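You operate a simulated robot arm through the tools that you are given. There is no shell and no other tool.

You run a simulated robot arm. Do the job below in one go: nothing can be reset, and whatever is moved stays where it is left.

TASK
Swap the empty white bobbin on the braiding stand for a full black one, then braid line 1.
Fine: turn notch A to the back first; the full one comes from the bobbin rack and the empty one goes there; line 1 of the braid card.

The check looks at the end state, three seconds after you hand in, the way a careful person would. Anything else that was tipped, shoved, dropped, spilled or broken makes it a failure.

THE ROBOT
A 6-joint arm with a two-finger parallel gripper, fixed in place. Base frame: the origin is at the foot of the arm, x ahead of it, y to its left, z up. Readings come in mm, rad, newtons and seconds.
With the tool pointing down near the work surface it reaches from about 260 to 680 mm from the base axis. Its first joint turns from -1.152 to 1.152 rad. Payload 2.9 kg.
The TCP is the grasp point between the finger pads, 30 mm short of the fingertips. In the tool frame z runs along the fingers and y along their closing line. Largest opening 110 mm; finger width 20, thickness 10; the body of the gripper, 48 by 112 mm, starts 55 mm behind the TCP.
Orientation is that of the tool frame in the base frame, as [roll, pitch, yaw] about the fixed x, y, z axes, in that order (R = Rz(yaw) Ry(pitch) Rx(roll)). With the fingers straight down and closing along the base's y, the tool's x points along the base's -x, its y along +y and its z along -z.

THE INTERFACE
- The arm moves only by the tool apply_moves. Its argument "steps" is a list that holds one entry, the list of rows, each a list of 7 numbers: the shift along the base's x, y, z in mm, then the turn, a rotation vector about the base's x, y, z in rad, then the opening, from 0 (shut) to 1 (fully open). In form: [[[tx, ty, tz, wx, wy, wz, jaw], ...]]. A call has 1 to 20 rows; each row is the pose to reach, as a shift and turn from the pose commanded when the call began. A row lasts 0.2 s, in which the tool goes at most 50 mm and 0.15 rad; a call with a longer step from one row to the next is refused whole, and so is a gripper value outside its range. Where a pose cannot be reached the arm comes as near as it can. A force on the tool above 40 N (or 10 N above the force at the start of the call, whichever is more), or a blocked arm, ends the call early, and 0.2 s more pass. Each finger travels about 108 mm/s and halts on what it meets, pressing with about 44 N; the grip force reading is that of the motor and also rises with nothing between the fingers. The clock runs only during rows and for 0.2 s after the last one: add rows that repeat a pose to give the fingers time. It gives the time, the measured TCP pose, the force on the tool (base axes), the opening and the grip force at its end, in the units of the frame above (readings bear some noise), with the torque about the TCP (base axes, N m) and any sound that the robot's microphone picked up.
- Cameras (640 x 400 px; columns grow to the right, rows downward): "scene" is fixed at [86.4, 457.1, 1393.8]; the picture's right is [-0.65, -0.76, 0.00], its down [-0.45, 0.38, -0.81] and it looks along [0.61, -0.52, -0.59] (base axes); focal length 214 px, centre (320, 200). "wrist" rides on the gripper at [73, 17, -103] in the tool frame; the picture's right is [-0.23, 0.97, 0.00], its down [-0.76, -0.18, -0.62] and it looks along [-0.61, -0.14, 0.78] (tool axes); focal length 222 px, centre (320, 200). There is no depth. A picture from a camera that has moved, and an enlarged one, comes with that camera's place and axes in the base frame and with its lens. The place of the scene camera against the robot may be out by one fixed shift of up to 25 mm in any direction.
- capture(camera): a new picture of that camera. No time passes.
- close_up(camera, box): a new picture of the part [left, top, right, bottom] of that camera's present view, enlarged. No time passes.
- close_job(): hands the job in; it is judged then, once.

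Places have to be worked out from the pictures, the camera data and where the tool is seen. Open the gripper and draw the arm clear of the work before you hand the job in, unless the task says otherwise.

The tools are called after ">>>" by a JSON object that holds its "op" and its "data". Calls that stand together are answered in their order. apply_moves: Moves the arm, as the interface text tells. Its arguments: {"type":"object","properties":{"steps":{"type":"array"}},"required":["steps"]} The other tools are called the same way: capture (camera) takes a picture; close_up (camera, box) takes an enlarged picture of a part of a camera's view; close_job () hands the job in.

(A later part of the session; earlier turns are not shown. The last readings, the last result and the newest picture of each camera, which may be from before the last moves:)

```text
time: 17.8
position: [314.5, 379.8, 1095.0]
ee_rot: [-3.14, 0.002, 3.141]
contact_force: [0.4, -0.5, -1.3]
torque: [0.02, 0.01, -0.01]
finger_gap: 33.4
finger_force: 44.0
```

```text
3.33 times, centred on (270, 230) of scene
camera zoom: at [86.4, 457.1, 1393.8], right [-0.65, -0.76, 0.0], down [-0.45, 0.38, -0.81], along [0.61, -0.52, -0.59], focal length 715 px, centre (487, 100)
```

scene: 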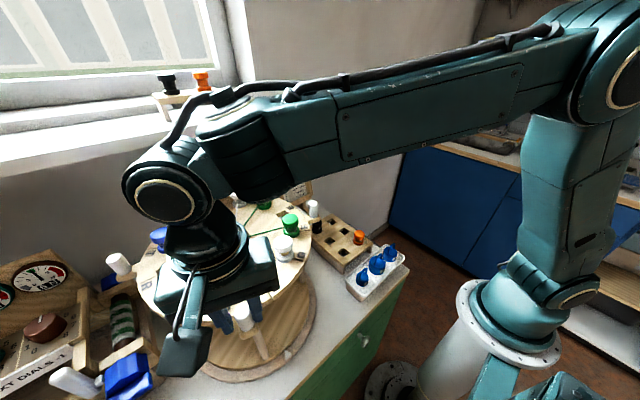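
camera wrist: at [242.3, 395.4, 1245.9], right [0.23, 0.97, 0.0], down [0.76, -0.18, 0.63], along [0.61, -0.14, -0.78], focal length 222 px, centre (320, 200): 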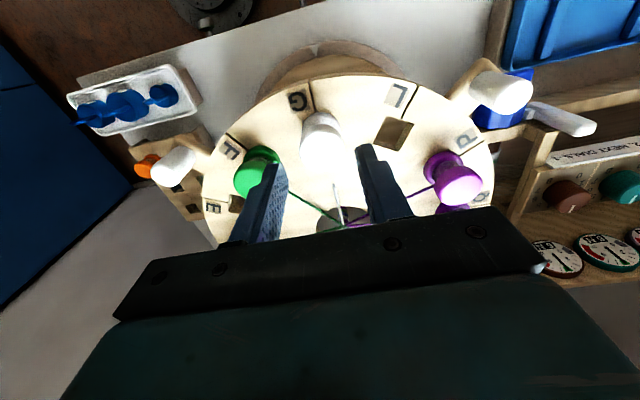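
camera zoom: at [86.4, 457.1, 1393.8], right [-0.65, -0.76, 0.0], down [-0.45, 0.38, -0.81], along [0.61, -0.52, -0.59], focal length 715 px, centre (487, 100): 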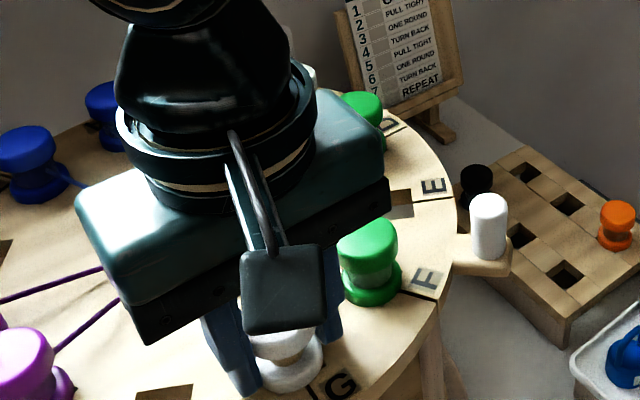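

The jaws hold the white bobbin at 33.4 mm with full grip force. I lift it straight up, then carry it high over the disc toward the rack, stopping above the middle hole of the row beside the black bobbin.

>>> {"op": "apply_moves", "data": {"steps": [[[0, 0, 10, 0, 0, 0, 0.2], [0, 0, 25, 0, 0, 0, 0.2], [0, 0, 50, 0, 0, 0, 0.2], [0, 0, 90, 0, 0, 0, 0.2], [0, 0, 120, 0, 0, 0, 0.2], [18, -40, 120, 0, 0, 0, 0.2], [36, -80, 120, 0, 0, 0, 0.2], [54, -120, 120, 0, 0, 0, 0.2], [72, -160, 120, 0, 0, 0, 0.2], [90, -200, 120, 0, 0, 0, 0.2], [110, -242, 115, 0, 0, 0, 0.2], [128, -284, 100, 0, 0, 0, 0.2], [129.5, -284.8, 60, 0, 0, 0, 0.2], [129.5, -284.8, 60, 0, 0, 0, 0.2]]]}}

>>> {"op": "capture", "data": {"camera": "wrist"}}

>>> {"op": "close_up", "data": {"camera": "wrist", "box": [200, 0, 440, 230]}}

>>> {"op": "capture", "data": {"camera": "scene"}}

```text
time: 20.8
position: [468.0, 100.0, 1186.1]
ee_rot: [3.141, -0.003, -3.141]
contact_force: [0.5, 0.0, -1.0]
torque: [0.04, 0.0, 0.01]
finger_gap: 33.0
finger_force: 44.1
out of reach, approached as far as the arm can: row 12, 13, 14
```

```text
taken
camera wrist: at [394.4, 116.9, 1290.8], right [0.23, 0.97, 0.0], down [0.76, -0.18, 0.62], along [0.61, -0.14, -0.78], focal length 222 px, centre (320, 200)
```

wrist: 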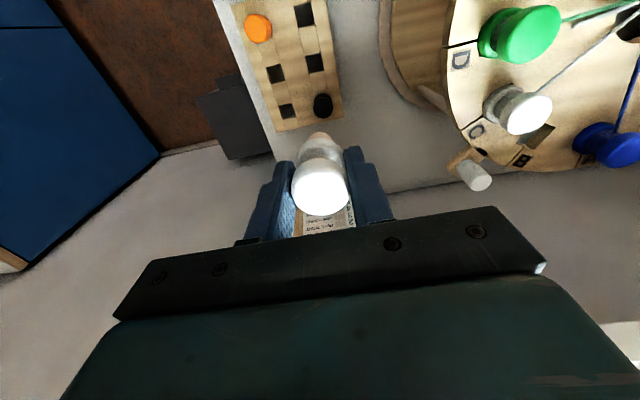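

```text
1.74 times, centred on (320, 115) of wrist
camera zoom: at [394.4, 116.9, 1290.8], right [0.23, 0.97, 0.0], down [0.76, -0.18, 0.62], along [0.61, -0.14, -0.78], focal length 386 px, centre (320, 348)
```

zoom: 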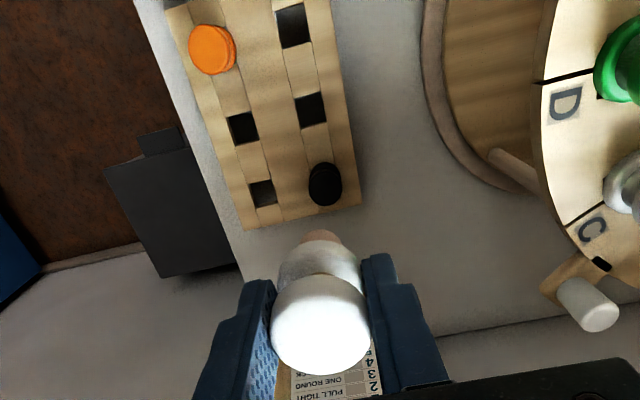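

```text
taken
```

scene: 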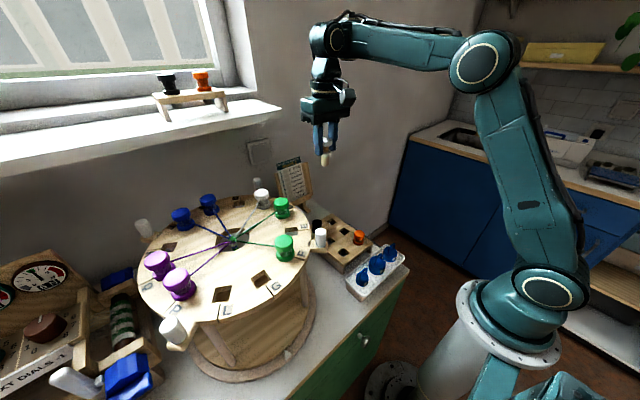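

The arm stopped at [468, 100, 1186], short of the commanded spot, still holding the bobbin. I try going straight down from here with small steps to see how it follows.

>>> {"op": "apply_moves", "data": {"steps": [[[0, 0, -20, 0, 0, 0, 0.2], [0, 0, -40, 0, 0, 0, 0.2], [0, 0, -60, 0, 0, 0, 0.2], [0, 0, -60, 0, 0, 0, 0.2]]]}}

```text
time: 21.8
position: [495.2, 104.9, 1165.1]
ee_rot: [3.141, 0.001, -3.141]
contact_force: [-0.5, -1.3, -0.8]
torque: [-0.02, 0.0, 0.02]
finger_gap: 32.9
finger_force: 43.9
out of reach, approached as far as the arm can: row 1, 2, 3, 4
```

The boundary drifts outwards as I go down, so something other than plain reach limits this pose. I probe a few alternatives in free air, well clear of the disc: first towards larger y, then lower.

>>> {"op": "apply_moves", "data": {"steps": [[[0, 30, 0, 0, 0, 0, 0.2], [0, 60, 0, 0, 0, 0, 0.2], [0, 60, -20, 0, 0, 0, 0.2], [0, 60, -40, 0, 0, 0, 0.2], [0, 60, -40, 0, 0, 0.12, 0.2], [0, 60, -40, 0, 0, 0.24, 0.2], [0, 60, -60, 0, 0, 0.24, 0.2], [20, 60, -60, 0, 0, 0.24, 0.2], [40, 60, -60, 0, 0, 0.24, 0.2]]]}}

>>> {"op": "capture", "data": {"camera": "scene"}}

```text
time: 23.8
position: [534.7, 166.6, 1104.6]
ee_rot: [3.141, -0.002, -2.902]
contact_force: [0.7, 0.2, 0.3]
torque: [-0.02, -0.01, 0.02]
finger_gap: 33.1
finger_force: 44.0
out of reach, approached as far as the arm can: row 3, 4, 5, 6, 7, 8
```

```text
taken
```

scene: 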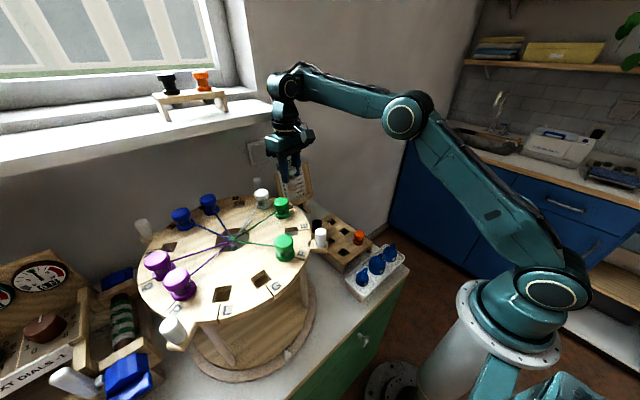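

Here the reachable boundary matches the forearm staying horizontal, yet at G it tilted lower without trouble, so I suspect azimuth or wrist-branch dependence. I go back up and test a descent at a larger azimuth (above a clear spot over the disc, staying at z≥1150).

>>> {"op": "apply_moves", "data": {"steps": [[[0, 0, 40, 0, 0, 0, 0.2], [0, 0, 80, 0, 0, 0, 0.2], [-10, 10, 110, 0, 0, -0.05, 0.2], [-45, 35, 110, 0, 0, -0.12, 0.2], [-80, 60, 110, 0, 0, -0.18, 0.2], [-115, 85, 110, 0, 0, -0.24, 0.2], [-141, 108, 110, 0, 0, -0.24, 0.2], [-141, 108, 80, 0, 0, -0.24, 0.2], [-141, 108, 60, 0, 0, -0.24, 0.2], [-141, 108, 46, 0, 0, -0.24, 0.2], [-141, 108, 46, 0, 0, -0.24, 0.2]]]}}

>>> {"op": "capture", "data": {"camera": "scene"}}

```text
time: 26.2
position: [394.4, 273.9, 1148.0]
ee_rot: [3.142, 0.002, -3.141]
contact_force: [-0.2, -0.1, 0.0]
torque: [0.02, -0.01, 0.03]
finger_gap: 33.0
finger_force: 44.0
```

```text
taken
```

scene: 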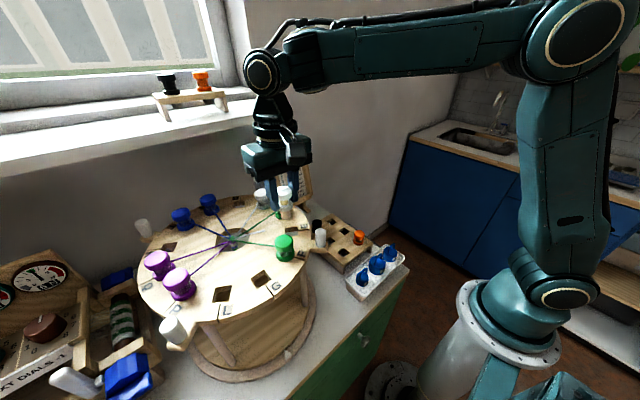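

At this azimuth (35°) the descent works fine. I now sweep the azimuth down at constant radius and height to find where it stops working.

>>> {"op": "apply_moves", "data": {"steps": [[[21, -34, 0, 0, 0, 0, 0.2], [40, -71, 0, 0, 0, 0, 0.2], [56, -110, 0, 0, 0, 0, 0.2], [64, -134, 0, 0, 0, 0, 0.2], [71, -158, 0, 0, 0, 0, 0.2], [75, -174, 0, 0, 0, 0, 0.2], [75, -174, 0, 0, 0, 0, 0.2]]]}}

>>> {"op": "capture", "data": {"camera": "wrist"}}

>>> {"op": "capture", "data": {"camera": "scene"}}

```text
time: 27.8
position: [467.8, 101.4, 1148.1]
ee_rot: [3.141, 0.002, -3.14]
contact_force: [0.2, -0.1, -0.6]
torque: [0.0, -0.02, -0.01]
finger_gap: 32.8
finger_force: 44.3
```

```text
taken
camera wrist: at [394.3, 116.7, 1252.3], right [0.23, 0.97, 0.0], down [0.76, -0.18, 0.63], along [0.61, -0.14, -0.78], focal length 222 px, centre (320, 200)
```

wrist: 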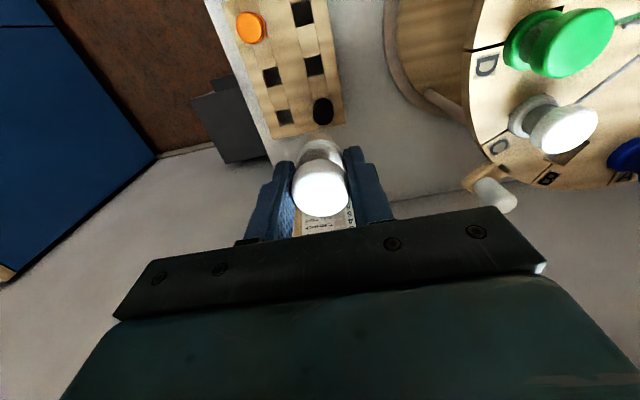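

```text
taken
```

scene: 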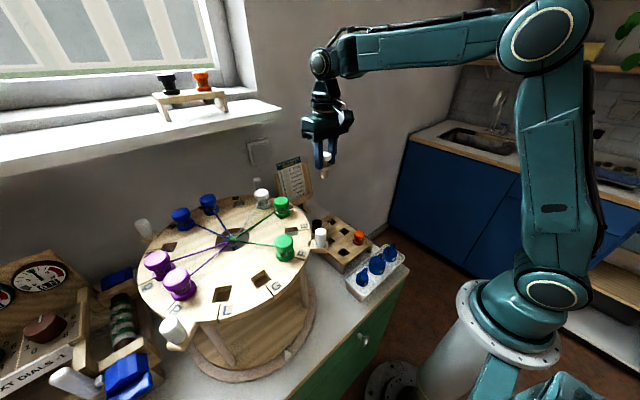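

The arm reached [468, 101, 1148] without trouble this time, so the earlier failure came from an odd arm branch picked up at high z. I'll keep transfers lower. Now I zoom on the rack to locate the holes precisely.

>>> {"op": "close_up", "data": {"camera": "wrist", "box": [220, 0, 360, 140]}}

>>> {"op": "close_up", "data": {"camera": "wrist", "box": [270, 120, 370, 230]}}

```text
2.86 times, centred on (290, 70) of wrist
camera zoom: at [394.3, 116.7, 1252.3], right [0.23, 0.97, 0.0], down [0.76, -0.18, 0.63], along [0.61, -0.14, -0.78], focal length 635 px, centre (406, 571)
```

zoom: 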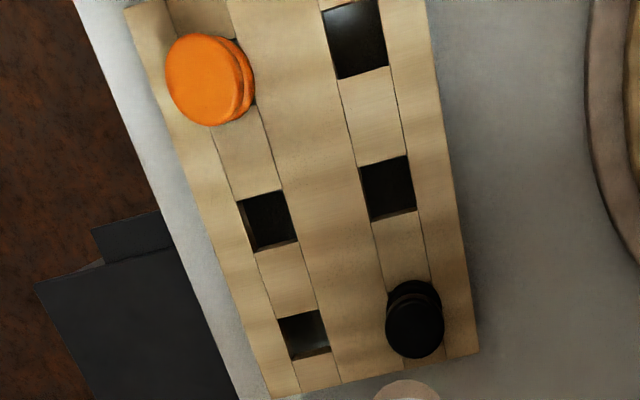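

```text
3.64 times, centred on (320, 175) of wrist
camera zoom: at [394.3, 116.7, 1252.3], right [0.23, 0.97, 0.0], down [0.76, -0.18, 0.63], along [0.61, -0.14, -0.78], focal length 808 px, centre (320, 291)
```

zoom: 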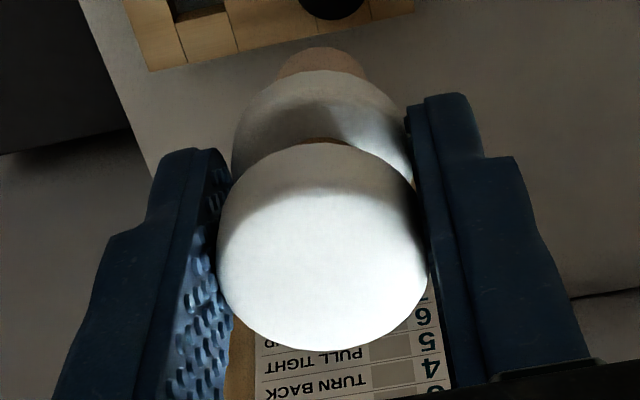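

The plug under the flange is a round peg of about 18 mm, so yaw does not matter. The middle hole is at ≈[444.5, 94.5] with the rack top at z≈851. I descend to z≈950 over the hole and check.

>>> {"op": "apply_moves", "data": {"steps": [[[-8, -2, -40, 0, 0, 0, 0.2], [-16, -5, -80, 0, 0, 0, 0.2], [-23.3, -6.9, -120, 0, 0, 0, 0.2], [-23.3, -6.9, -160, 0, 0, 0, 0.2], [-23.3, -6.9, -198, 0, 0, 0, 0.2], [-23.3, -6.9, -198, 0, 0, 0, 0.2]]]}}

>>> {"op": "capture", "data": {"camera": "wrist"}}

>>> {"op": "close_up", "data": {"camera": "wrist", "box": [230, 80, 410, 230]}}

>>> {"op": "close_up", "data": {"camera": "scene", "box": [290, 170, 420, 290]}}

```text
time: 29.2
position: [441.2, 93.8, 947.9]
ee_rot: [-3.141, 0.005, -3.139]
contact_force: [1.1, -0.1, -1.0]
torque: [0.0, -0.02, -0.03]
finger_gap: 32.8
finger_force: 43.7
```

```text
taken
camera wrist: at [370.1, 111.2, 1053.0], right [0.23, 0.97, 0.0], down [0.76, -0.18, 0.63], along [0.61, -0.14, -0.78], focal length 222 px, centre (320, 200)
```

wrist: 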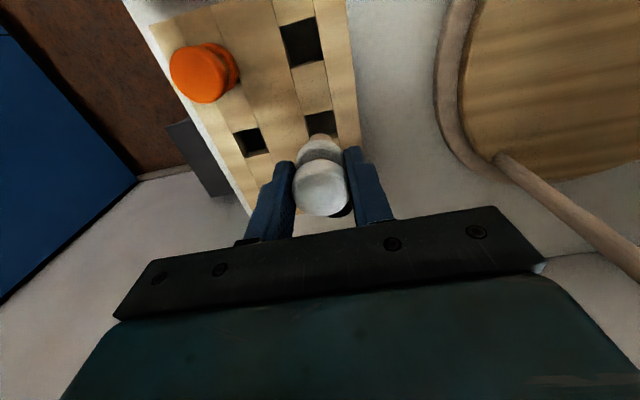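

```text
2.67 times, centred on (320, 155) of wrist
camera zoom: at [370.1, 111.2, 1053.0], right [0.23, 0.97, 0.0], down [0.76, -0.18, 0.63], along [0.61, -0.14, -0.78], focal length 592 px, centre (320, 320)
```

zoom: 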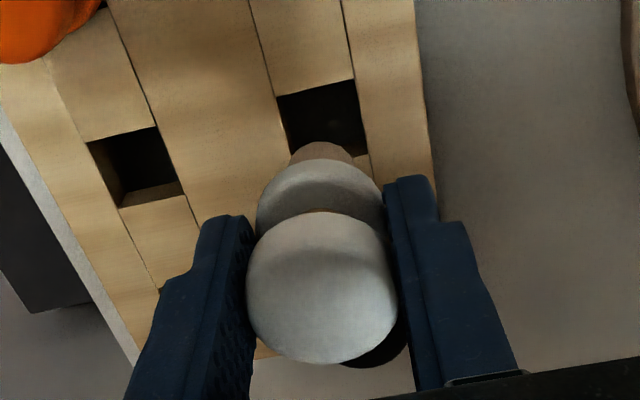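

```text
3.33 times, centred on (355, 230) of scene
camera zoom: at [86.4, 457.1, 1393.8], right [-0.65, -0.76, 0.0], down [-0.45, 0.38, -0.81], along [0.61, -0.52, -0.59], focal length 715 px, centre (203, 100)
```

zoom: 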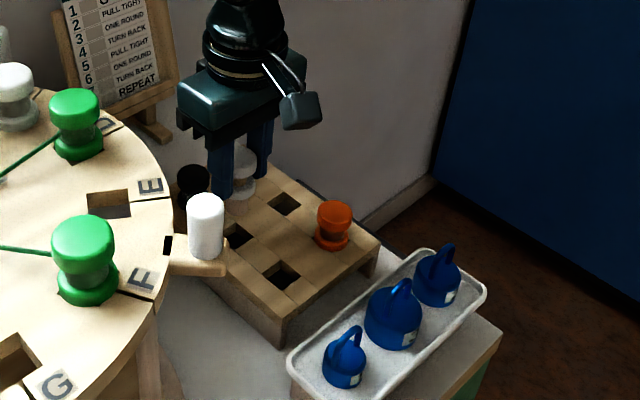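

The hole centre comes out at [444.5, 95] and the plug is lined up within about 2 mm. I descend most of the way and watch the vertical force.

>>> {"op": "apply_moves", "data": {"steps": [[[1, 0.8, -20, 0, 0, 0, 0.2], [1, 0.8, -38, 0, 0, 0, 0.2], [1, 0.8, -50, 0, 0, 0, 0.2], [1, 0.8, -58, 0, 0, 0, 0.2], [1, 0.8, -58, 0, 0, 0, 0.2]]]}}

>>> {"op": "close_up", "data": {"camera": "wrist", "box": [230, 80, 410, 230]}}

>>> {"op": "close_up", "data": {"camera": "scene", "box": [310, 190, 390, 260]}}

```text
time: 30.4
position: [445.3, 93.2, 892.4]
ee_rot: [-3.141, 0.003, -3.141]
contact_force: [-0.4, -0.6, -0.5]
torque: [0.0, 0.0, 0.02]
finger_gap: 33.0
finger_force: 44.9
```

```text
2.67 times, centred on (320, 155) of wrist
camera zoom: at [372.3, 110.8, 996.7], right [0.23, 0.97, 0.0], down [0.76, -0.18, 0.63], along [0.61, -0.14, -0.78], focal length 592 px, centre (320, 320)
```

zoom: 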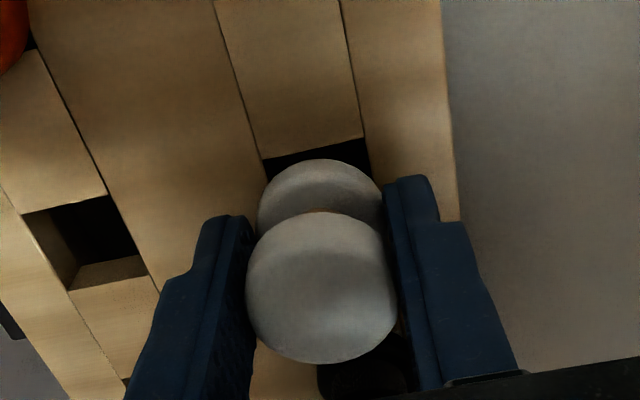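

```text
5.71 times, centred on (350, 225) of scene
camera zoom: at [86.4, 457.1, 1393.8], right [-0.65, -0.76, 0.0], down [-0.45, 0.38, -0.81], along [0.61, -0.52, -0.59], focal length 1226 px, centre (149, 57)
```

zoom: 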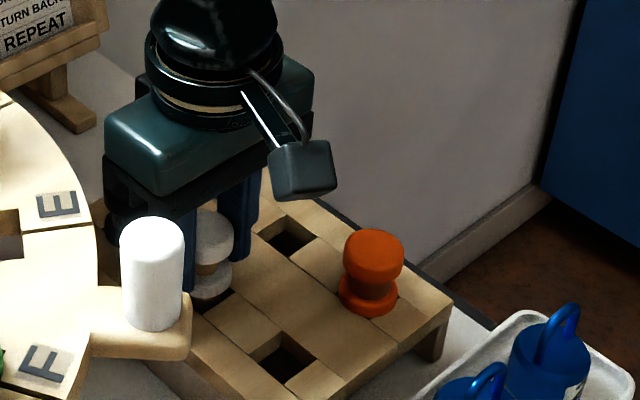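

The plug is inside the hole with no contact force. I lower a few more millimetres until the flange meets the rack.

>>> {"op": "apply_moves", "data": {"steps": [[[0, 0, -3, 0, 0, 0, 0.2], [0, 0, -5, 0, 0, 0, 0.2], [0, 0, -6, 0, 0, 0, 0.2], [0, 0, -6, 0, 0, 0, 0.2]]]}}

>>> {"op": "close_up", "data": {"camera": "wrist", "box": [230, 80, 410, 230]}}

```text
time: 31.4
position: [445.8, 94.4, 887.1]
ee_rot: [3.14, 0.002, -3.141]
contact_force: [-0.6, -0.1, -0.8]
torque: [-0.02, 0.03, -0.02]
finger_gap: 32.9
finger_force: 44.6
```

```text
2.67 times, centred on (320, 155) of wrist
camera zoom: at [372.6, 111.2, 990.8], right [0.23, 0.97, 0.0], down [0.76, -0.18, 0.63], along [0.61, -0.14, -0.78], focal length 592 px, centre (320, 320)
```

zoom: 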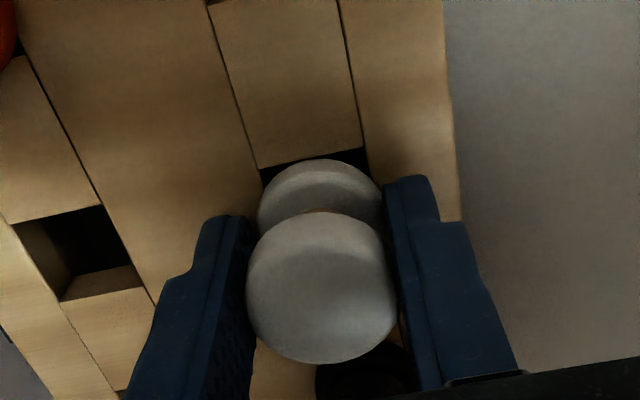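

No contact yet and a sliver of the hole edge is still visible. I go down a little further in small steps.

>>> {"op": "apply_moves", "data": {"steps": [[[0, 0, -1.5, 0, 0, 0, 0.2], [0, 0, -3, 0, 0, 0, 0.2], [0, 0, -3, 0, 0, 0, 0.2]]]}}

>>> {"op": "close_up", "data": {"camera": "wrist", "box": [270, 120, 370, 200]}}

>>> {"op": "close_up", "data": {"camera": "scene", "box": [320, 210, 360, 245]}}

```text
time: 32.2
position: [445.8, 94.1, 884.4]
ee_rot: [-3.141, 0.001, -3.14]
contact_force: [-2.6, -0.8, 2.3]
torque: [0.03, 0.08, -0.01]
finger_gap: 33.2
finger_force: 44.2
```

```text
5.00 times, centred on (320, 160) of wrist
camera zoom: at [373.0, 111.0, 988.0], right [0.23, 0.97, 0.0], down [0.76, -0.18, 0.62], along [0.61, -0.14, -0.78], focal length 1111 px, centre (320, 400)
```

zoom: 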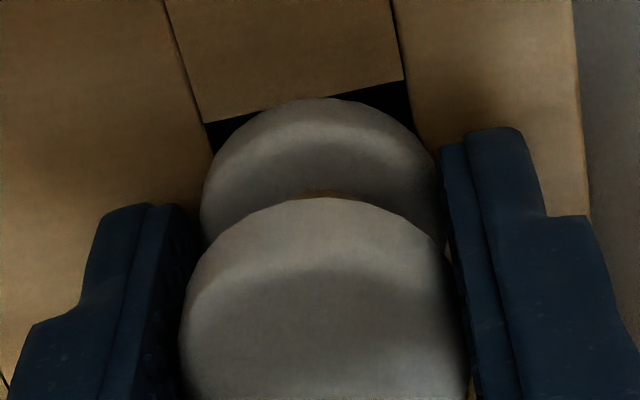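

```text
11.43 times, centred on (340, 228) of scene
camera zoom: at [86.3, 457.1, 1393.8], right [-0.65, -0.76, 0.0], down [-0.45, 0.38, -0.81], along [0.61, -0.52, -0.59], focal length 2451 px, centre (91, -114)
```

zoom: 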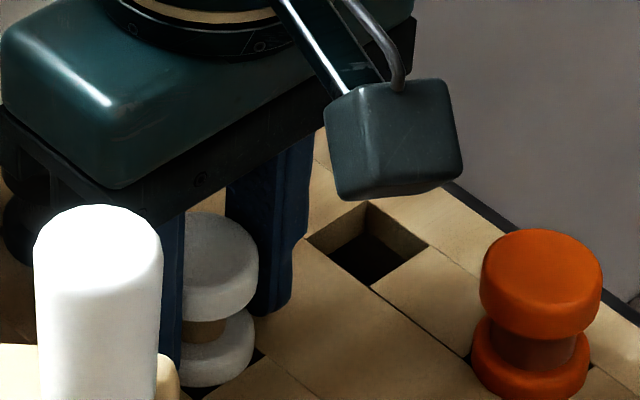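

A light sideways force (−2.6 N in x) shows the plug touching the far wall, and the picture agrees that the bobbin sits about 3 mm too far in +x. I shift −3 mm in x and continue down gently.

>>> {"op": "apply_moves", "data": {"steps": [[[-1.5, 0, 1, 0, 0, 0, 0.2], [-3, 0.5, 1, 0, 0, 0, 0.2], [-3, 0.5, -1, 0, 0, 0, 0.2], [-3, 0.5, -2, 0, 0, 0, 0.2], [-3, 0.5, -2, 0, 0, 0, 0.2]]]}}

>>> {"op": "close_up", "data": {"camera": "wrist", "box": [270, 120, 370, 200]}}

```text
time: 33.4
position: [442.9, 95.1, 885.6]
ee_rot: [3.14, 0.007, -3.139]
contact_force: [-8.0, 1.1, 33.2]
torque: [0.01, 0.32, 0.0]
finger_gap: 32.8
finger_force: 43.9
```

```text
5.00 times, centred on (320, 160) of wrist
camera zoom: at [369.9, 111.5, 987.3], right [0.23, 0.97, 0.0], down [0.76, -0.18, 0.63], along [0.61, -0.14, -0.78], focal length 1111 px, centre (320, 400)
```

zoom: 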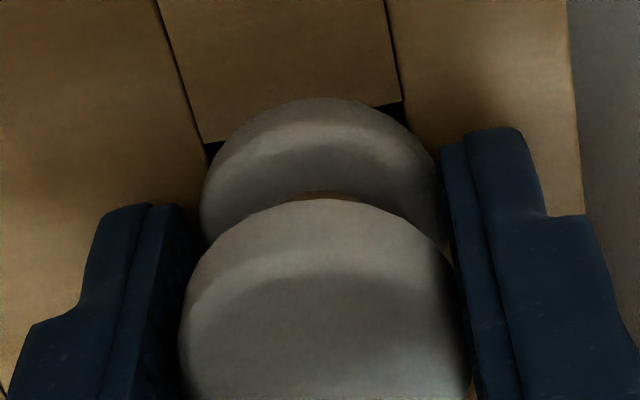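

The flange is now seated (33 N upward, hole corners just showing). I ease off slightly, open, and rise straight up.

>>> {"op": "apply_moves", "data": {"steps": [[[0, 0, 1, 0, 0, 0, 0.2], [0, 0, 1.5, 0, 0, 0, 0.3], [0, 0, 1.5, 0, 0, 0, 0.43], [0, 0, 1.5, 0, 0, 0, 0.43], [0, 0, 15, 0, 0, 0, 0.43], [0, 0, 40, 0, 0, 0, 0.43], [0, 0, 75, 0, 0, 0, 0.43], [0, 0, 75, 0, 0, 0, 0.43]]]}}

>>> {"op": "capture", "data": {"camera": "wrist"}}

>>> {"op": "close_up", "data": {"camera": "wrist", "box": [230, 80, 410, 230]}}

>>> {"op": "close_up", "data": {"camera": "scene", "box": [300, 200, 380, 260]}}

```text
time: 35.2
position: [443.2, 94.8, 954.7]
ee_rot: [3.141, 0.002, 3.14]
contact_force: [-0.2, 0.1, 0.1]
torque: [0.02, 0.0, -0.02]
finger_gap: 47.1
finger_force: 0.0
```

```text
taken
camera wrist: at [370.4, 111.6, 1059.2], right [0.23, 0.97, 0.0], down [0.76, -0.18, 0.63], along [0.61, -0.14, -0.78], focal length 222 px, centre (320, 200)
```

wrist: 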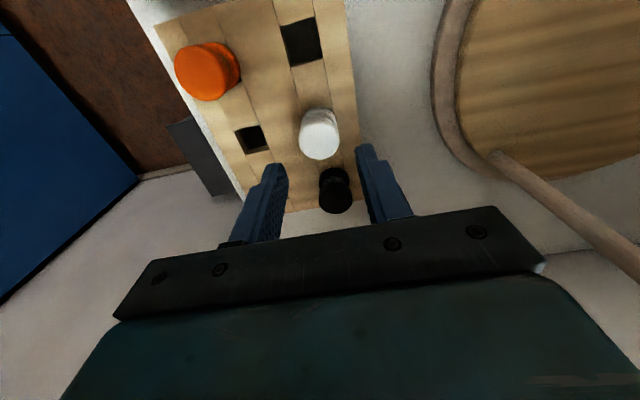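

```text
2.67 times, centred on (320, 155) of wrist
camera zoom: at [370.4, 111.6, 1059.2], right [0.23, 0.97, 0.0], down [0.76, -0.18, 0.63], along [0.61, -0.14, -0.78], focal length 592 px, centre (320, 320)
```

zoom: 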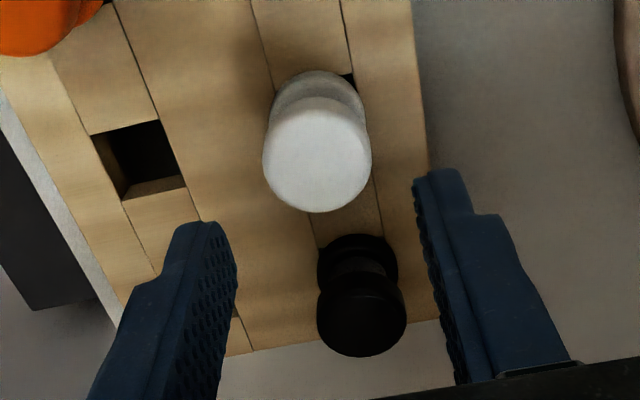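

```text
6.67 times, centred on (340, 230) of scene
camera zoom: at [86.4, 457.1, 1393.8], right [-0.65, -0.76, 0.0], down [-0.45, 0.38, -0.81], along [0.61, -0.52, -0.59], focal length 1430 px, centre (187, 0)
```

zoom: 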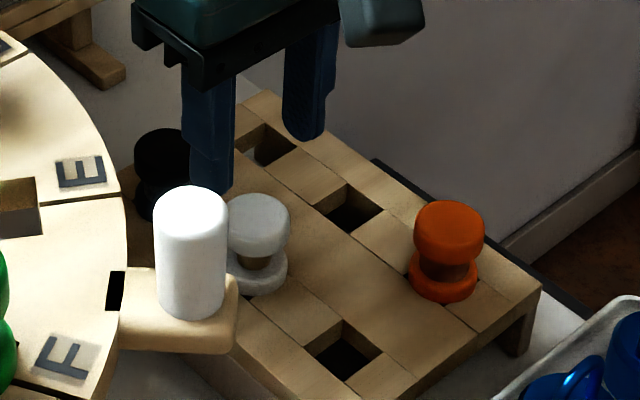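

The white bobbin stands seated and upright in the rack. The black bobbin is at about [506.5, 96]. I move over it, staying above its top, and check alignment and whether it is full.

>>> {"op": "apply_moves", "data": {"steps": [[[30, 0.6, 0, 0, 0, 0, 0.45], [63.3, 1.2, 0, 0, 0, 0, 0.45], [63.3, 1.2, -15, 0, 0, 0, 0.45], [63.3, 1.2, -15, 0, 0, 0, 0.45]]]}}

>>> {"op": "close_up", "data": {"camera": "wrist", "box": [230, 60, 410, 230]}}

>>> {"op": "close_up", "data": {"camera": "wrist", "box": [280, 100, 360, 170]}}

>>> {"op": "close_up", "data": {"camera": "scene", "box": [295, 190, 355, 250]}}

```text
time: 36.2
position: [507.2, 95.1, 942.0]
ee_rot: [-3.141, 0.002, -3.141]
contact_force: [-0.3, 0.3, 1.2]
torque: [0.01, 0.0, 0.0]
finger_gap: 49.4
finger_force: 0.0
```

```text
2.35 times, centred on (320, 145) of wrist
camera zoom: at [433.9, 113.2, 1045.1], right [0.23, 0.97, 0.0], down [0.76, -0.18, 0.63], along [0.61, -0.14, -0.78], focal length 523 px, centre (320, 329)
```

zoom: 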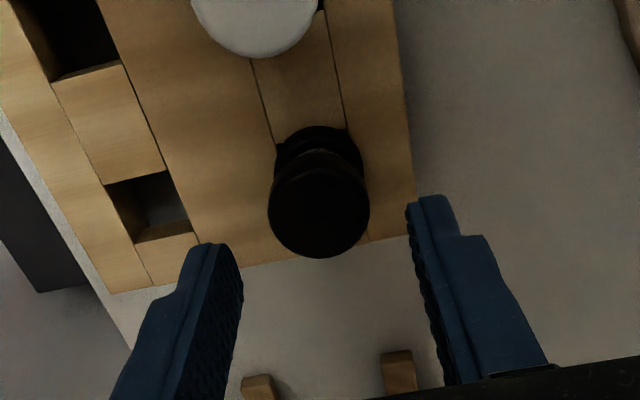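

```text
5.71 times, centred on (320, 135) of wrist
camera zoom: at [433.9, 113.2, 1045.1], right [0.23, 0.97, 0.0], down [0.76, -0.18, 0.63], along [0.61, -0.14, -0.78], focal length 1269 px, centre (320, 571)
```

zoom: 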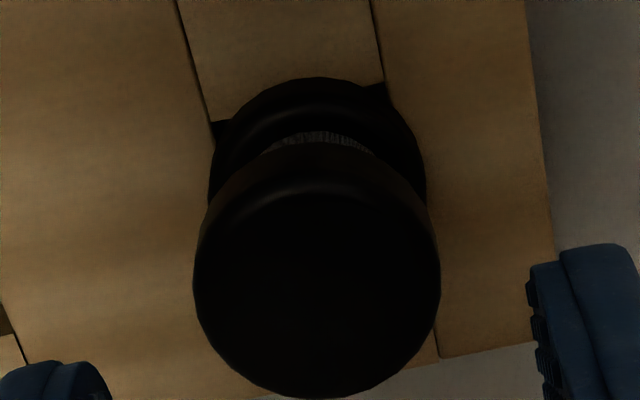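

```text
6.67 times, centred on (325, 220) of scene
camera zoom: at [86.4, 457.1, 1393.8], right [-0.65, -0.76, 0.0], down [-0.45, 0.38, -0.81], along [0.61, -0.52, -0.59], focal length 1430 px, centre (287, 67)
```

zoom: 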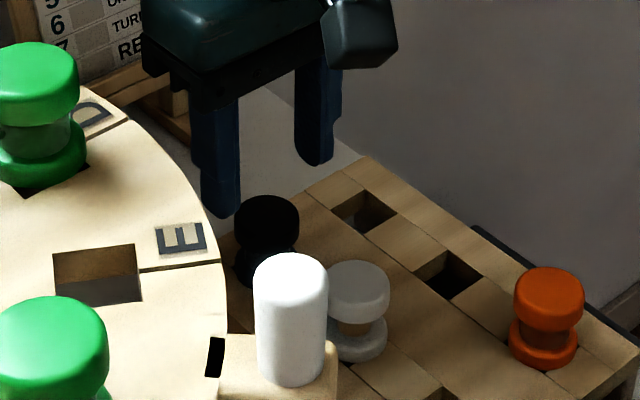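

The black bobbin shows wound thread and sits in its hole at ≈[508.8, 95.8]. I descend 56 mm so the tips stop about 5 mm above the rack, then close.

>>> {"op": "apply_moves", "data": {"steps": [[[1.7, 0.2, -20, 0, 0, 0, 0.45], [1.7, 0.2, -40, 0, 0, 0, 0.45], [1.7, 0.2, -56, 0, 0, 0, 0.45], [1.7, 0.2, -56, 0, 0, 0, 0.36], [1.7, 0.2, -56, 0, 0, 0, 0.26], [1.7, 0.2, -56, 0, 0, 0, 0.2], [1.7, 0.2, -56, 0, 0, 0, 0.2]]]}}

>>> {"op": "close_up", "data": {"camera": "wrist", "box": [230, 80, 410, 230]}}

```text
time: 37.8
position: [507.5, 95.4, 886.6]
ee_rot: [3.14, 0.001, -3.14]
contact_force: [0.5, 0.4, -0.6]
torque: [-0.02, -0.04, 0.0]
finger_gap: 32.9
finger_force: 43.9
```

```text
2.67 times, centred on (320, 155) of wrist
camera zoom: at [434.6, 112.4, 988.8], right [0.23, 0.97, 0.0], down [0.76, -0.18, 0.63], along [0.61, -0.14, -0.78], focal length 592 px, centre (320, 320)
```

zoom: 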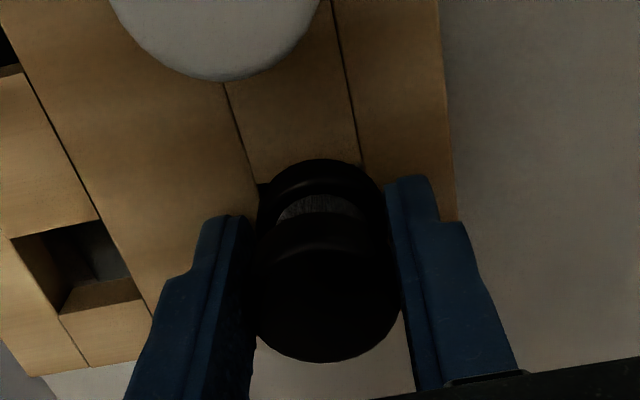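

The black bobbin is gripped (32.9 mm, 44 N). I lift it straight out to z≈1172.

>>> {"op": "apply_moves", "data": {"steps": [[[0, 0, 12, 0, 0, 0, 0.2], [0, 0, 30, 0, 0, 0, 0.2], [0, 0, 70, 0, 0, 0, 0.2], [0, 0, 115, 0, 0, 0, 0.2], [0, 0, 160, 0, 0, 0, 0.2], [0, 0, 205, 0, 0, 0, 0.2], [0, 0, 250, 0, 0, 0, 0.2], [0, 0, 285, 0, 0, 0, 0.2], [0, 0, 285, 0, 0, 0, 0.2]]]}}

>>> {"op": "capture", "data": {"camera": "wrist"}}

>>> {"op": "capture", "data": {"camera": "scene"}}

```text
time: 39.8
position: [508.8, 94.6, 1172.1]
ee_rot: [3.142, 0.002, -3.141]
contact_force: [-0.1, 0.4, -0.6]
torque: [-0.02, -0.03, 0.02]
finger_gap: 32.9
finger_force: 44.1
```

```text
taken
camera wrist: at [435.8, 111.7, 1276.2], right [0.23, 0.97, 0.0], down [0.76, -0.18, 0.63], along [0.61, -0.14, -0.78], focal length 222 px, centre (320, 200)
```

wrist: 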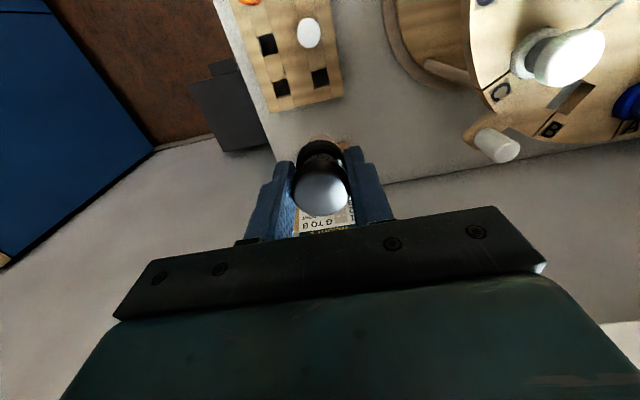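

```text
taken
```

scene: 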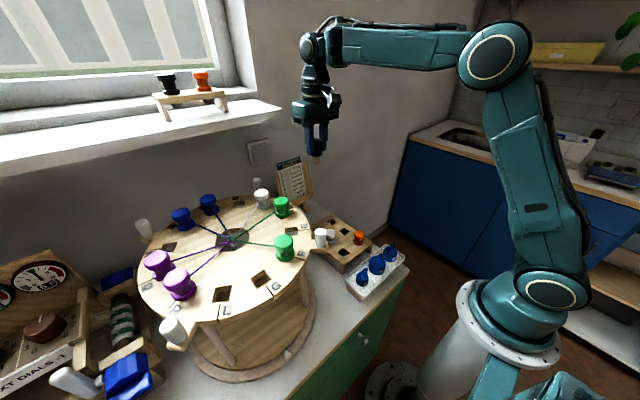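

The black bobbin is out and held upright. I carry it at z≈1172 around the front of the disc to a point above notch G.

>>> {"op": "apply_moves", "data": {"steps": [[[-35, 20, 0, 0, 0, 0, 0.2], [-68, 45, 0, 0, 0, 0, 0.2], [-100, 75, 0, 0, 0, 0, 0.2], [-129, 108, 0, 0, 0, 0, 0.2], [-156, 144, 0, 0, 0, 0, 0.2], [-181, 181, 0, 0, 0, 0, 0.2], [-204, 219, 0, 0, 0, 0, 0.2], [-213, 256, 0, 0, 0, 0, 0.2], [-205, 285, 0, 0, 0, 0, 0.2], [-194, 285, 0, 0, 0, 0, 0.2], [-194, 285, 0, 0, 0, 0, 0.2]]]}}

>>> {"op": "capture", "data": {"camera": "wrist"}}

>>> {"op": "close_up", "data": {"camera": "wrist", "box": [230, 70, 410, 230]}}

>>> {"op": "close_up", "data": {"camera": "scene", "box": [190, 150, 350, 290]}}

```text
time: 42.2
position: [313.3, 380.1, 1170.0]
ee_rot: [3.141, 0.001, -3.141]
contact_force: [-0.2, -0.6, -0.1]
torque: [0.0, -0.01, 0.03]
finger_gap: 33.0
finger_force: 44.5
```

```text
taken
camera wrist: at [240.5, 397.5, 1274.9], right [0.23, 0.97, 0.0], down [0.76, -0.18, 0.63], along [0.61, -0.14, -0.78], focal length 222 px, centre (320, 200)
```

wrist: 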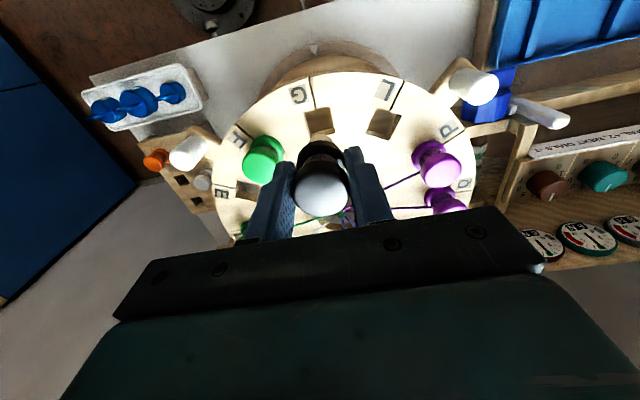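

```text
2.50 times, centred on (320, 150) of wrist
camera zoom: at [240.5, 397.5, 1274.9], right [0.23, 0.97, 0.0], down [0.76, -0.18, 0.63], along [0.61, -0.14, -0.78], focal length 555 px, centre (320, 325)
```

zoom: 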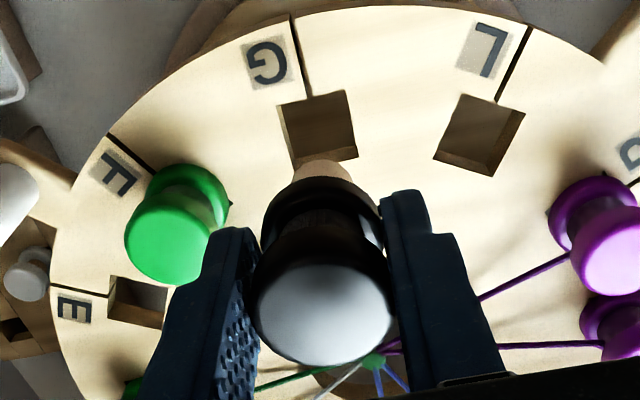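

```text
2.86 times, centred on (270, 220) of scene
camera zoom: at [86.4, 457.1, 1393.8], right [-0.65, -0.76, 0.0], down [-0.45, 0.38, -0.81], along [0.61, -0.52, -0.59], focal length 613 px, centre (463, 143)
```

zoom: 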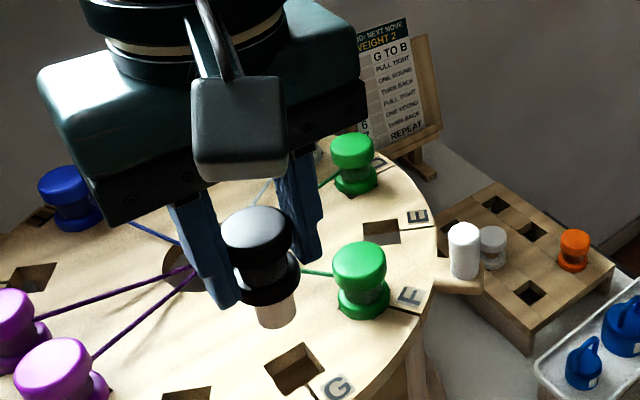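

G's hole centre is at [314.9, 380.1] and the bobbin hangs just above it. I descend until the plug is well inside the hole and check the forces.

>>> {"op": "apply_moves", "data": {"steps": [[[0.7, 0, -25, 0, 0, 0, 0.2], [0.7, 0, -45, 0, 0, 0, 0.2], [0.7, 0, -60, 0, 0, 0, 0.2], [0.7, 0, -68, 0, 0, 0, 0.2], [0.7, 0, -68, 0, 0, 0, 0.2]]]}}

>>> {"op": "close_up", "data": {"camera": "wrist", "box": [230, 70, 410, 230]}}

>>> {"op": "close_up", "data": {"camera": "scene", "box": [190, 170, 350, 290]}}

```text
time: 43.4
position: [314.7, 381.2, 1103.8]
ee_rot: [3.141, 0.002, -3.14]
contact_force: [0.4, 0.3, -1.5]
torque: [-0.01, 0.01, -0.01]
finger_gap: 32.7
finger_force: 44.2
```

```text
2.50 times, centred on (320, 150) of wrist
camera zoom: at [241.4, 398.1, 1206.7], right [0.23, 0.97, 0.0], down [0.76, -0.18, 0.63], along [0.61, -0.14, -0.78], focal length 555 px, centre (320, 325)
```

zoom: 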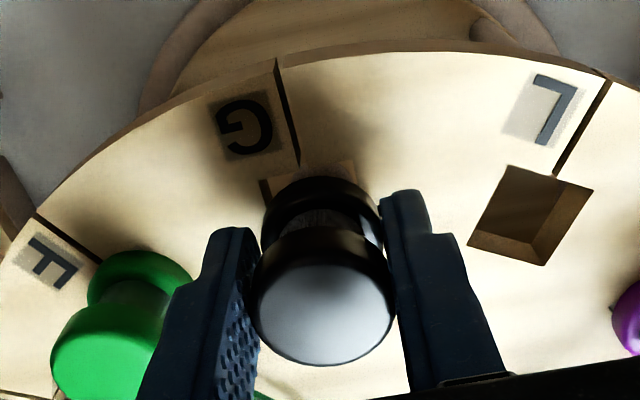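

```text
3.33 times, centred on (270, 230) of scene
camera zoom: at [86.4, 457.1, 1393.8], right [-0.65, -0.76, 0.0], down [-0.45, 0.38, -0.81], along [0.61, -0.52, -0.59], focal length 715 px, centre (487, 100)
```

zoom: 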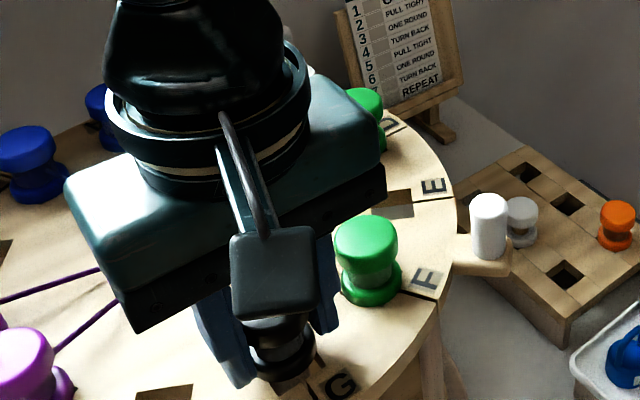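

The plug is in the hole without contact. I lower the rest slowly with a 1 mm correction toward −x.

>>> {"op": "apply_moves", "data": {"steps": [[[-1, -0.5, -3, 0, 0, 0, 0.2], [-1, -0.5, -5, 0, 0, 0, 0.2], [-1, -0.5, -7, 0, 0, 0, 0.2], [-1, -0.5, -7, 0, 0, 0, 0.2]]]}}

>>> {"op": "close_up", "data": {"camera": "wrist", "box": [270, 110, 370, 200]}}

```text
time: 44.4
position: [312.8, 379.7, 1095.8]
ee_rot: [3.141, 0.001, -3.14]
contact_force: [0.2, -1.1, -0.5]
torque: [-0.03, -0.01, -0.01]
finger_gap: 33.2
finger_force: 43.5
```

```text
4.44 times, centred on (320, 155) of wrist
camera zoom: at [240.1, 397.3, 1199.4], right [0.23, 0.97, 0.0], down [0.76, -0.18, 0.63], along [0.61, -0.14, -0.78], focal length 987 px, centre (320, 400)
```

zoom: 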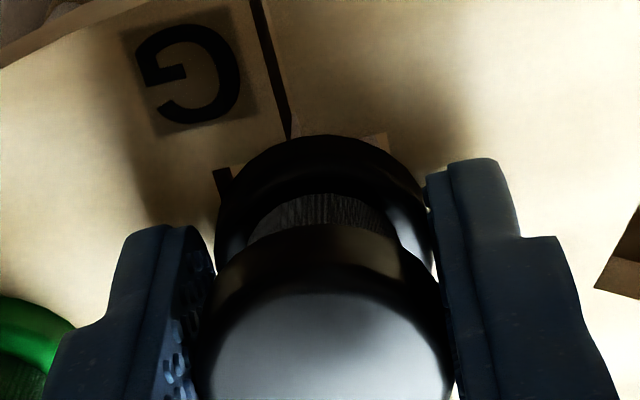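

Almost seated with still no contact force. I go down 1 mm at a time.

>>> {"op": "apply_moves", "data": {"steps": [[[0, 0, -1, 0, 0, 0, 0.2], [0, 0, -1.8, 0, 0, 0, 0.2], [0, 0, -1.8, 0, 0, 0, 0.2]]]}}

>>> {"op": "close_up", "data": {"camera": "wrist", "box": [270, 110, 370, 200]}}

```text
time: 45.2
position: [311.9, 381.1, 1094.7]
ee_rot: [3.139, 0.003, 3.141]
contact_force: [1.4, 0.0, 9.6]
torque: [-0.07, 0.04, 0.04]
finger_gap: 32.9
finger_force: 44.1
```

```text
4.44 times, centred on (320, 155) of wrist
camera zoom: at [240.1, 397.1, 1198.5], right [0.23, 0.97, 0.0], down [0.76, -0.18, 0.63], along [0.61, -0.14, -0.78], focal length 987 px, centre (320, 400)
```

zoom: 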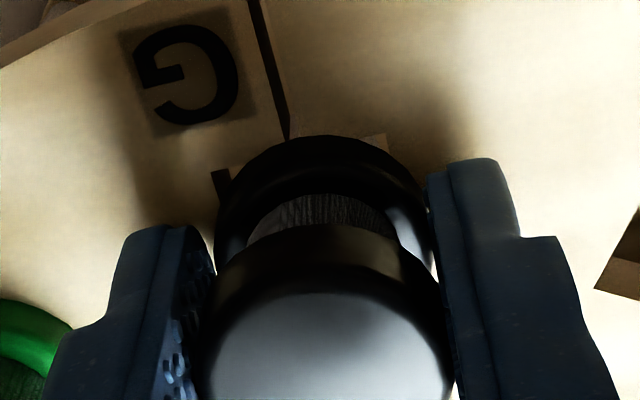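

The black bobbin is seated in G (9.6 N). I open the jaws to complete the swap and rise clear to look.

>>> {"op": "apply_moves", "data": {"steps": [[[0, 0, 0.5, 0, 0, 0, 0.3], [0, 0, 0.5, 0, 0, 0, 0.43], [0, 0, 0.5, 0, 0, 0, 0.43], [0, 0, 15, 0, 0, 0, 0.43], [0, 0, 35, 0, 0, 0, 0.43], [0, 0, 50, 0, 0, 0, 0.43], [0, 0, 50, 0, 0, 0, 0.43]]]}}

>>> {"op": "capture", "data": {"camera": "wrist"}}

>>> {"op": "close_up", "data": {"camera": "wrist", "box": [220, 80, 420, 230]}}

>>> {"op": "close_up", "data": {"camera": "scene", "box": [190, 170, 350, 290]}}

```text
time: 46.8
position: [314.4, 380.6, 1141.6]
ee_rot: [3.141, 0.002, 3.141]
contact_force: [-0.1, 0.6, -0.7]
torque: [0.0, -0.01, 0.0]
finger_gap: 47.5
finger_force: 0.0
```

```text
taken
camera wrist: at [240.6, 397.3, 1246.9], right [0.23, 0.97, 0.0], down [0.76, -0.18, 0.63], along [0.61, -0.14, -0.78], focal length 222 px, centre (320, 200)
```

wrist: 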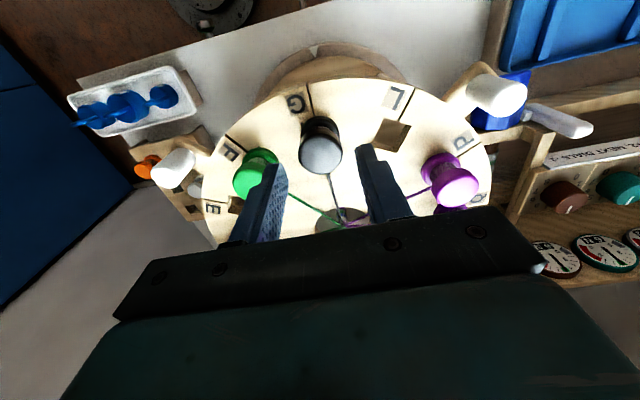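

```text
2.67 times, centred on (320, 155) of wrist
camera zoom: at [240.6, 397.3, 1246.9], right [0.23, 0.97, 0.0], down [0.76, -0.18, 0.63], along [0.61, -0.14, -0.78], focal length 592 px, centre (320, 320)
```

zoom: 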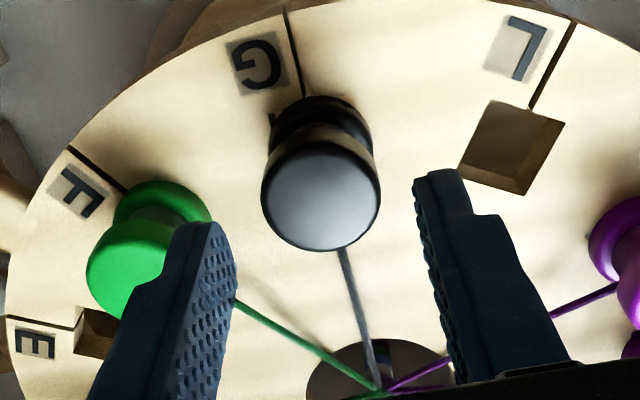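

```text
3.33 times, centred on (270, 230) of scene
camera zoom: at [86.4, 457.1, 1393.8], right [-0.65, -0.76, 0.0], down [-0.45, 0.38, -0.81], along [0.61, -0.52, -0.59], focal length 715 px, centre (487, 100)
```

zoom: 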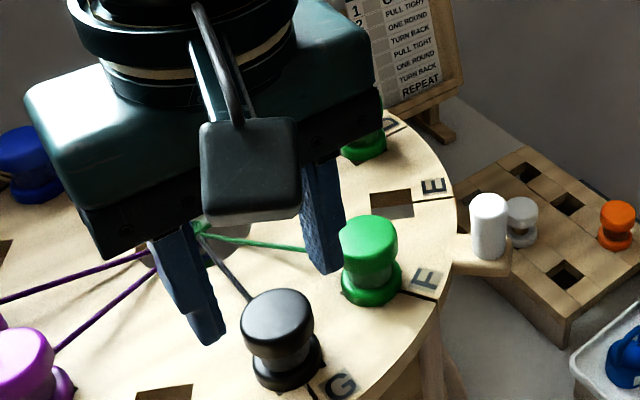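

The black bobbin is seated and its thread now runs from the hub, so the swap is done. B's hole should be at ≈[533, 321], about 622 mm from the base axis and near the reach limit. I first probe the approach over the hub with the empty gripper, high and in careful steps.

>>> {"op": "apply_moves", "data": {"steps": [[[0, 0, 30, 0, 0, 0, 0.43], [36, -2, 30, 0, 0, -0.1, 0.43], [81, -6, 28, 0, 0, -0.2, 0.43], [121, -12, 26, 0, 0, -0.3, 0.43], [151, -20, 20, 0, 0, -0.42, 0.43], [171, -32, 14, 0, 0, -0.524, 0.43], [186, -40, 8, 0, 0, -0.524, 0.43], [186, -40, 8, 0, 0, -0.524, 0.43]]]}}

>>> {"op": "capture", "data": {"camera": "wrist"}}

>>> {"op": "close_up", "data": {"camera": "wrist", "box": [200, 60, 440, 230]}}

>>> {"op": "capture", "data": {"camera": "scene"}}

```text
time: 48.6
position: [500.0, 340.4, 1150.9]
ee_rot: [-3.141, 0.002, 2.619]
contact_force: [-0.4, 0.9, 0.5]
torque: [-0.01, 0.02, -0.02]
finger_gap: 47.1
finger_force: 0.1
```

```text
taken
camera wrist: at [445.5, 391.2, 1254.9], right [0.68, 0.73, 0.0], down [0.57, -0.53, 0.63], along [0.46, -0.43, -0.78], focal length 222 px, centre (320, 200)
```

wrist: 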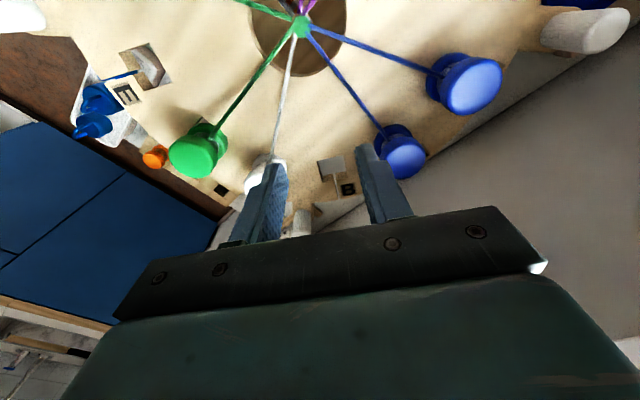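

```text
2.35 times, centred on (320, 145) of wrist
camera zoom: at [445.5, 391.2, 1254.9], right [0.68, 0.73, 0.0], down [0.57, -0.53, 0.63], along [0.46, -0.43, -0.78], focal length 523 px, centre (320, 329)
```

zoom: 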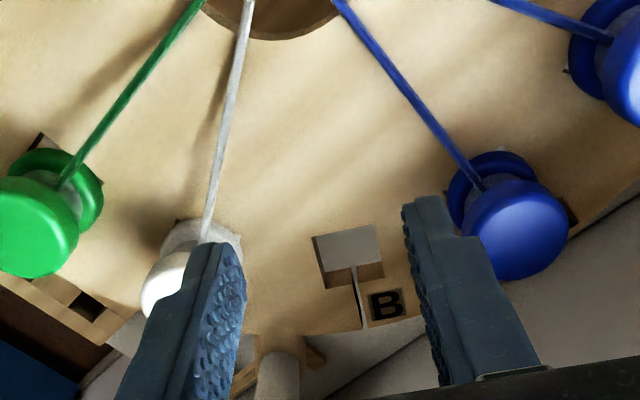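

```text
taken
```

scene: 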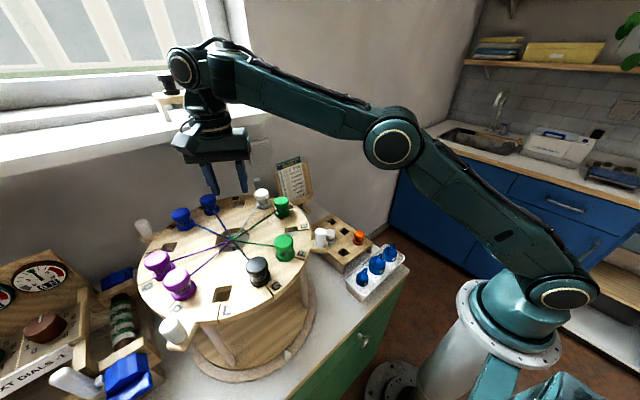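

The arm reaches [500, 340, 1151] cleanly, and in this view B's hole centre is near [538, 320.5]. I probe farther outwards along B's radial line, still above the bobbin tops.

>>> {"op": "apply_moves", "data": {"steps": [[[13, -7.5, 0, 0, 0, 0, 0.43], [26, -15, 0, 0, 0, 0, 0.43], [37.5, -20, 0, 0, 0, 0, 0.43], [37.5, -20, 0, 0, 0, 0, 0.43]]]}}

>>> {"op": "capture", "data": {"camera": "wrist"}}

>>> {"op": "close_up", "data": {"camera": "wrist", "box": [220, 60, 420, 230]}}

```text
time: 49.6
position: [530.8, 316.4, 1148.1]
ee_rot: [-3.142, 0.0, 2.618]
contact_force: [0.4, 0.0, 0.8]
torque: [0.02, 0.01, 0.0]
finger_gap: 47.3
finger_force: 0.1
out of reach, approached as far as the arm can: row 2, 3, 4
```

```text
taken
camera wrist: at [475.7, 367.0, 1251.9], right [0.68, 0.73, 0.0], down [0.57, -0.53, 0.62], along [0.46, -0.43, -0.78], focal length 222 px, centre (320, 200)
```

wrist: 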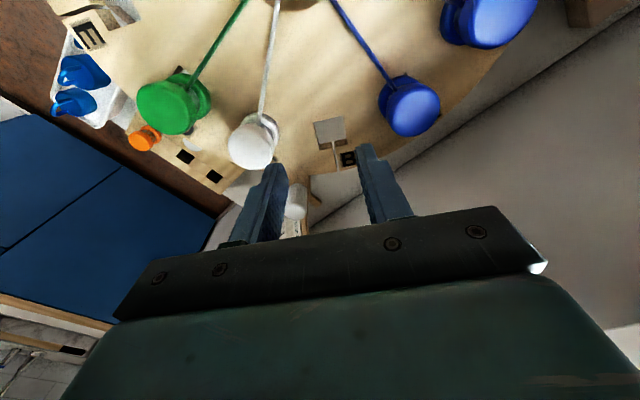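

```text
2.35 times, centred on (320, 145) of wrist
camera zoom: at [475.7, 367.0, 1251.9], right [0.68, 0.73, 0.0], down [0.57, -0.53, 0.62], along [0.46, -0.43, -0.78], focal length 523 px, centre (320, 329)
```

zoom: 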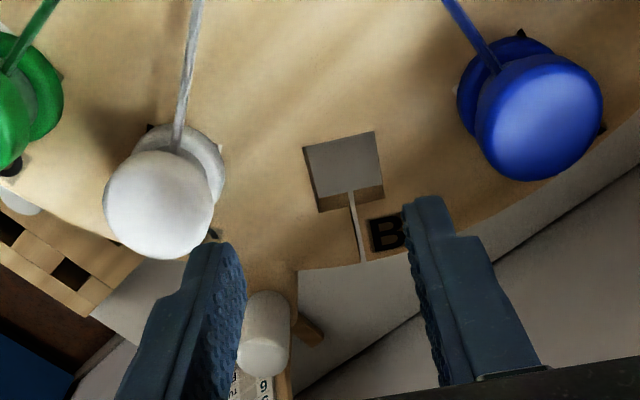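

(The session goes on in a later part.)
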